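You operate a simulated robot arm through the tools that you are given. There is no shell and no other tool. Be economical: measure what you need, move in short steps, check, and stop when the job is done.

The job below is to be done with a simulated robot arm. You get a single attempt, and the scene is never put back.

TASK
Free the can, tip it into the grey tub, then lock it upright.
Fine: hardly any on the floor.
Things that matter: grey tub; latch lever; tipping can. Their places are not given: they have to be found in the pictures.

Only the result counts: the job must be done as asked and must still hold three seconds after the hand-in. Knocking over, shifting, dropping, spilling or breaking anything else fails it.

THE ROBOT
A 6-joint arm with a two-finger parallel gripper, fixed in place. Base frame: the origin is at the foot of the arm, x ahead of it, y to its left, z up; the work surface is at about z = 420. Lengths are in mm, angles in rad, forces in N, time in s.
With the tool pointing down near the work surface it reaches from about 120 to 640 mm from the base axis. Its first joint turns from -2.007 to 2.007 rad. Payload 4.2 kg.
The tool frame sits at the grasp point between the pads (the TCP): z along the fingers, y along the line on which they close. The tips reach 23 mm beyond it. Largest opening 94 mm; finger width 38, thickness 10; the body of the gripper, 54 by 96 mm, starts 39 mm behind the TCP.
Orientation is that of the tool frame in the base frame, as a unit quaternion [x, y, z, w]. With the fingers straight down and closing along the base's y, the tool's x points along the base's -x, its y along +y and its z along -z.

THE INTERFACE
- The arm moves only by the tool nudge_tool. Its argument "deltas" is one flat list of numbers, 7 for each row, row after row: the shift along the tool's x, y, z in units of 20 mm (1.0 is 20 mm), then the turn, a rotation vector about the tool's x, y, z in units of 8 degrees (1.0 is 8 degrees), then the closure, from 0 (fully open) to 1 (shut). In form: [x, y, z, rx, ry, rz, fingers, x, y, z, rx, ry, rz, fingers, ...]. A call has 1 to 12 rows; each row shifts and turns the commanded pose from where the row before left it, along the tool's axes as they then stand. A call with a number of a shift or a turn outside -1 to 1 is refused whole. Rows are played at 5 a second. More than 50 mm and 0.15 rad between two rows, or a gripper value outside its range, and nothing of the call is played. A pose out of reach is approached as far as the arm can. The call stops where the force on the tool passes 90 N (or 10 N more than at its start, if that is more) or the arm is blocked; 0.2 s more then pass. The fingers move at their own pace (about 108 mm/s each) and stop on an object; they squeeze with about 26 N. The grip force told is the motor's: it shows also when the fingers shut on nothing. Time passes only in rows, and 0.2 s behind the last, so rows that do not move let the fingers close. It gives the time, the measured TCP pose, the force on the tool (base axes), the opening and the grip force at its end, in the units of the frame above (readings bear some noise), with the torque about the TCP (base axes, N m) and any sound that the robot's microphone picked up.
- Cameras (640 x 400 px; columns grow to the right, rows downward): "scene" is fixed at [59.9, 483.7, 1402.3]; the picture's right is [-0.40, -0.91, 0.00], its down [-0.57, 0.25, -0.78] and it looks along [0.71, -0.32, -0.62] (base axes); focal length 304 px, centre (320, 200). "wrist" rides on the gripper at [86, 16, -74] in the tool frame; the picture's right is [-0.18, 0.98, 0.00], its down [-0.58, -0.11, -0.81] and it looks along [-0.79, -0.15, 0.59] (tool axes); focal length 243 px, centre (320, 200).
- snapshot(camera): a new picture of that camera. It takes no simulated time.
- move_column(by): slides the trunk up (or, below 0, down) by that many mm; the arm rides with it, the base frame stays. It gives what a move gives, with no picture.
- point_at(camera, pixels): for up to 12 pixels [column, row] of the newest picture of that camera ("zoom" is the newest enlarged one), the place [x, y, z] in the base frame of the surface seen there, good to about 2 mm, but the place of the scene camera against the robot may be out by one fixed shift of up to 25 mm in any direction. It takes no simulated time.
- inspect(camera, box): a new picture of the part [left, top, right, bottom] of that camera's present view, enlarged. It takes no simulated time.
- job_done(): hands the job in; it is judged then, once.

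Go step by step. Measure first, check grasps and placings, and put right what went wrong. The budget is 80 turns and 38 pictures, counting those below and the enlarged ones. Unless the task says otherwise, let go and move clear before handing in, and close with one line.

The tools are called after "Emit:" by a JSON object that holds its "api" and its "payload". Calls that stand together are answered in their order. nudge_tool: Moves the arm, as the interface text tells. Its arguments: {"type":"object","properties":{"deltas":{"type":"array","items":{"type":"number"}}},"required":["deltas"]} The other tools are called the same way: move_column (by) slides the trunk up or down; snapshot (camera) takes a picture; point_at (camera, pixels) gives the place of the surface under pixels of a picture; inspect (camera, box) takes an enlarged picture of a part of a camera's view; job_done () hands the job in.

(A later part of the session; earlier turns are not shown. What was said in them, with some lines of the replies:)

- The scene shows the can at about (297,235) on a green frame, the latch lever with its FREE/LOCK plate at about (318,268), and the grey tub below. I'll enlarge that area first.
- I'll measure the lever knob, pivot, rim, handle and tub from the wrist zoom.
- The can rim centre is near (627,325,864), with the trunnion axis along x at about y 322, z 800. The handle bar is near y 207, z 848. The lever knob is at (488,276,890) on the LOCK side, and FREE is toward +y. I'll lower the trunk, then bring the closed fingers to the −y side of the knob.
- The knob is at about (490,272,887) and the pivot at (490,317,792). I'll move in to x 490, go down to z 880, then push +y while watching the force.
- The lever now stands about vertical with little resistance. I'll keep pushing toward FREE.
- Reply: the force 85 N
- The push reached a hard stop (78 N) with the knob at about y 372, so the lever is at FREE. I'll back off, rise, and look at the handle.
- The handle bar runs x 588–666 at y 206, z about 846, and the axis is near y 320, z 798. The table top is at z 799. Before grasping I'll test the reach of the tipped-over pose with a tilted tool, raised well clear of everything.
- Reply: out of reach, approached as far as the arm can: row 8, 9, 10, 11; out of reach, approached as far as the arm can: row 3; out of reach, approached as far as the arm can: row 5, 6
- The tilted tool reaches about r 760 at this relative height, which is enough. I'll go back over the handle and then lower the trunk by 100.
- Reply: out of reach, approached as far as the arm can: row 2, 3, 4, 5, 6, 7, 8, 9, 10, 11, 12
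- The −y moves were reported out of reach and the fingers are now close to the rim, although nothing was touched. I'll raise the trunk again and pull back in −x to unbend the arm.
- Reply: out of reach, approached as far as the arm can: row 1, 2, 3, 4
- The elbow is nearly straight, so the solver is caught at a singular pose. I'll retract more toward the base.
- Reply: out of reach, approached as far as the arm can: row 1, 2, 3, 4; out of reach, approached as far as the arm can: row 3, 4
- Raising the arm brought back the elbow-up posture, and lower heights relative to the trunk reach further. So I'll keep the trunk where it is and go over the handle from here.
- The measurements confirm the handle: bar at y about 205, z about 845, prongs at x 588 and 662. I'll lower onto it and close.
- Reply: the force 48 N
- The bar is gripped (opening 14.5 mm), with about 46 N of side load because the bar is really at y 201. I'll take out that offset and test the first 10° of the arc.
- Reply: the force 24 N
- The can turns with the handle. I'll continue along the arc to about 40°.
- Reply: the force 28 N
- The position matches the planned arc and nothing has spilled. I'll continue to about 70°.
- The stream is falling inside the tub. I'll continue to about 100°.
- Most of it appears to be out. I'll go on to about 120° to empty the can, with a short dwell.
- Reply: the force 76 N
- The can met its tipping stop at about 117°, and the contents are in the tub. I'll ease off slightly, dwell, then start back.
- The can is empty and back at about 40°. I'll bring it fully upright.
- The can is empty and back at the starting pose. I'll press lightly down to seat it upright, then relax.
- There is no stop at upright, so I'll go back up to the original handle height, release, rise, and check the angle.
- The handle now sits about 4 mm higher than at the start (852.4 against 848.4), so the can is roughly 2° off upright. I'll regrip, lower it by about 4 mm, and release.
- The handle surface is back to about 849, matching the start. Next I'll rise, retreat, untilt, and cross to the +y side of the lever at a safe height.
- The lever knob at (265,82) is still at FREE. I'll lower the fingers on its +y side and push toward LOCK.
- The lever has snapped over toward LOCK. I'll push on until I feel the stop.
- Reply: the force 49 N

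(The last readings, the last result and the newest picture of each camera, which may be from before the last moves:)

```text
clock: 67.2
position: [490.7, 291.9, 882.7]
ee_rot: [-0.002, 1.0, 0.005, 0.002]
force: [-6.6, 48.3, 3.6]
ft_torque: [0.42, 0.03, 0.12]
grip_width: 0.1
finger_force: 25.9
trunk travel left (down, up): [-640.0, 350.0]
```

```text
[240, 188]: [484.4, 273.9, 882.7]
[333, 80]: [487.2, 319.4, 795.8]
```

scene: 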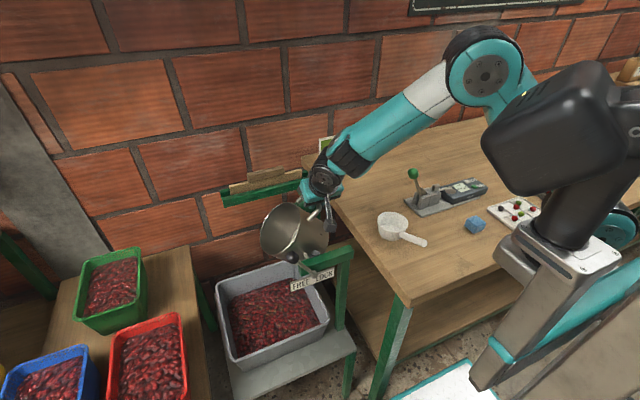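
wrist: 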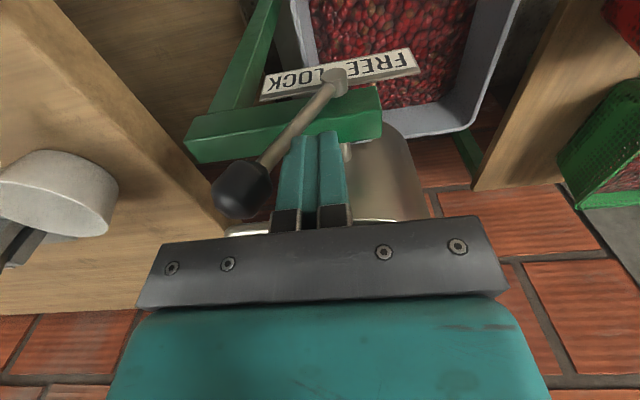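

The stop is felt at 48 N and the knob is back at its original LOCK place (y 274). I'll back off, rise clear, and verify the can.

Emit:
{"api": "nudge_tool", "payload": {"deltas": [0, 1, 0, 0, 0, 0, 1, 0, 0.5, -1, 0, 0, 0, 1, 0, 0, -1, 0, 0, 0, 1, 0, 0, -1, 0, 0, 0, 1, 0, 0, -1, 0, 0, 0, 1, 0, 0, -1, 0, 0, 0, 1, 1, 0, -1, 0, 0, 0, 0.6, 1, 0, -1, 0, 0, 0, 0.6]}}

Emit:
{"api": "snapshot", "payload": {"camera": "wrist"}}

Emit:
{"api": "inspect", "payload": {"camera": "scene", "box": [190, 150, 390, 390]}}

```text
clock: 69.0
position: [451.1, 316.5, 1020.7]
ee_rot: [0.0, 1.0, 0.0, 0.0]
force: [-0.5, -0.3, 0.1]
ft_torque: [-0.06, 0.05, 0.02]
grip_width: 37.7
finger_force: 0.1
trunk travel left (down, up): [-640.0, 350.0]
```

```text
10 pictures are left
```

wrist: 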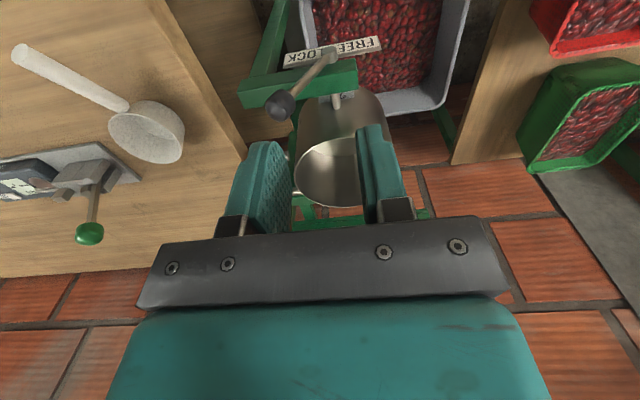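

```text
1.67 times, centred on (290, 270) of scene
```

zoom: 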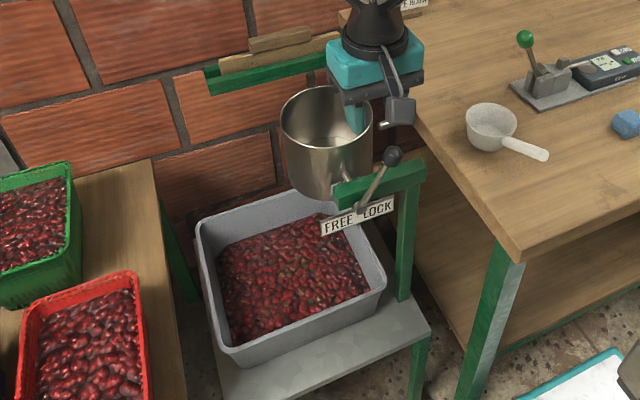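

Emit:
{"api": "point_at", "payload": {"camera": "zoom", "pixels": [[282, 130], [371, 125], [330, 148], [300, 102], [285, 115], [380, 122], [412, 105], [392, 156]]}}

```text
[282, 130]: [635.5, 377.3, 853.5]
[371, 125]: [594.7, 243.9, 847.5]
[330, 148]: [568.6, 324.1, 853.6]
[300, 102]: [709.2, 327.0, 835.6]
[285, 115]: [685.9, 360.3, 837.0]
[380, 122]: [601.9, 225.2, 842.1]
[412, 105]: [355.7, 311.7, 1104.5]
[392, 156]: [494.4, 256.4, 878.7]
```

The rim reads level. As a gentle check that the latch holds, I'll bring the closed fingers above the near handle prong for a light press.

Emit:
{"api": "nudge_tool", "payload": {"deltas": [0, -1, 0, 0, 0, 0, 1, 0, -1, 0, 0, 0, 0, 1, 0, -1, 0, 0, 0, 0, 1, 0, -1, 0, 0, 0, 0, 1, 0, -0.6, 0, 0, 0, 0, 1, -1, 0, 0, 0, 0, 0, 1, -1, 0, 0, 0, 0, 0, 1, -1, 0, 0, 0, 0, 0, 1, -1, 0, 0, 0, 0, 0, 1, -1, 0, 0, 0, 0, 0, 1, -1, 0, 0, 0, 0, 0, 1, -0.85, 0, 0, 0, 0, 0, 1]}}

Emit:
{"api": "nudge_tool", "payload": {"deltas": [0, 0, 1, 0, 0, 0, 1, 0, 0, 1, 0, 0, 0, 1, 0, 0, 1, 0, 0, 0, 1, 0, 0, 1, 0, 0, 0, 1, 0, 0, 1, 0, 0, 0, 1, 0, 0, 1, 0, 0, 0, 1, 0, 0, 0.9, 0, 0, 0, 1]}}

Emit:
{"api": "snapshot", "payload": {"camera": "wrist"}}

```text
clock: 71.6
position: [588.4, 224.5, 1020.6]
ee_rot: [0.001, 1.0, -0.001, 0.0]
force: [-0.4, -0.8, -0.6]
ft_torque: [-0.02, -0.02, -0.02]
grip_width: 0.0
finger_force: 26.3
trunk travel left (down, up): [-640.0, 350.0]
```

```text
clock: 73.2
position: [586.6, 224.6, 882.8]
ee_rot: [0.0, 1.0, 0.0, 0.0]
force: [-0.2, 0.1, -0.5]
ft_torque: [-0.07, -0.01, -0.01]
grip_width: 0.0
finger_force: 26.0
trunk travel left (down, up): [-640.0, 350.0]
```

```text
8 pictures are left
```

wrist: 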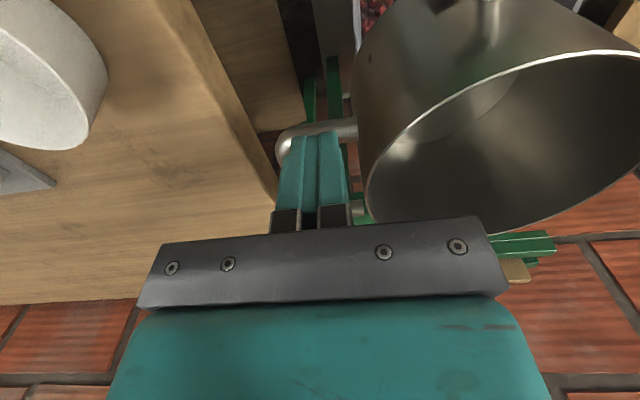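

The fingers are just above the near prong, so I'll press down in small steps.

Emit:
{"api": "nudge_tool", "payload": {"deltas": [0, 0, 0.2, 0, 0, 0, 1, 0, 0, 0.2, 0, 0, 0, 1, 0, 0, 0.15, 0, 0, 0, 1, 0, 0, 0, 0, 0, 0, 1]}}

```text
clock: 74.2
position: [587.1, 225.2, 873.7]
ee_rot: [0.0, 1.0, 0.0, 0.001]
force: [-3.9, -6.4, 23.9]
ft_torque: [-0.13, -0.02, 0.16]
grip_width: 0.0
finger_force: 25.7
trunk travel left (down, up): [-640.0, 350.0]
```

The handle resists with 24 N and does not move, where before it turned with about 3 N, so the latch is holding. I'll move up and clear.

Emit:
{"api": "nudge_tool", "payload": {"deltas": [0, 0, -1, 0, 0, 0, 1, 0, 0, -1, 0, 0, 0, 1, 0, 0, -1, 0, 0, 0, 1, 0, 0, -1, 0, 0, 0, 1, 0, 0, -1, 0, 0, 0, 1, 0, 0, -1, 0, 0, 0, 1, 1, 0, -1, 0, 0, 0, 1, 1, 0, -1, 0, 0, 0, 1, 1, 0, 0, 0, 0, 0, 1, 1, 0, 0, 0, 0, 0, 1, 1, 0, 0, 0, 0, 0, 0.3, 1, 0, 0, 0, 0, 0, 0.3]}}

Emit:
{"api": "snapshot", "payload": {"camera": "scene"}}

```text
clock: 76.8
position: [466.8, 225.8, 1031.3]
ee_rot: [0.001, 1.0, 0.0, 0.0]
force: [1.4, -0.7, 0.1]
ft_torque: [0.0, 0.0, 0.0]
grip_width: 66.2
finger_force: 0.1
trunk travel left (down, up): [-640.0, 350.0]
```

```text
7 pictures are left
```

scene: 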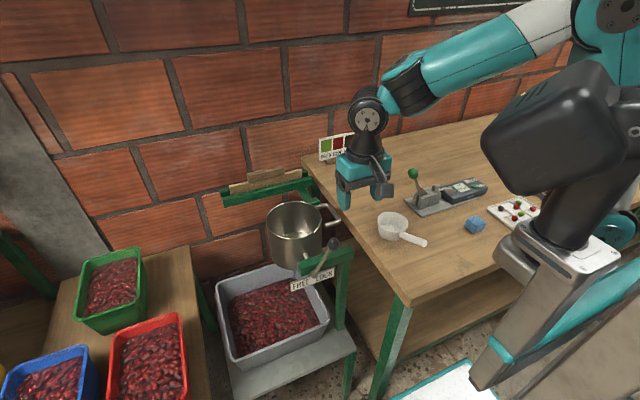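

The can is upright, empty and latched. Its contents are in the grey tub, I see nothing on the floor, and the arm is clear, so I'm handing in.

Emit:
{"api": "job_done", "payload": {}}

```text
The job is handed in.
```

The can was freed, tipped out into the grey tub with no spill visible, and locked upright again; the latch held when I pressed on the handle.
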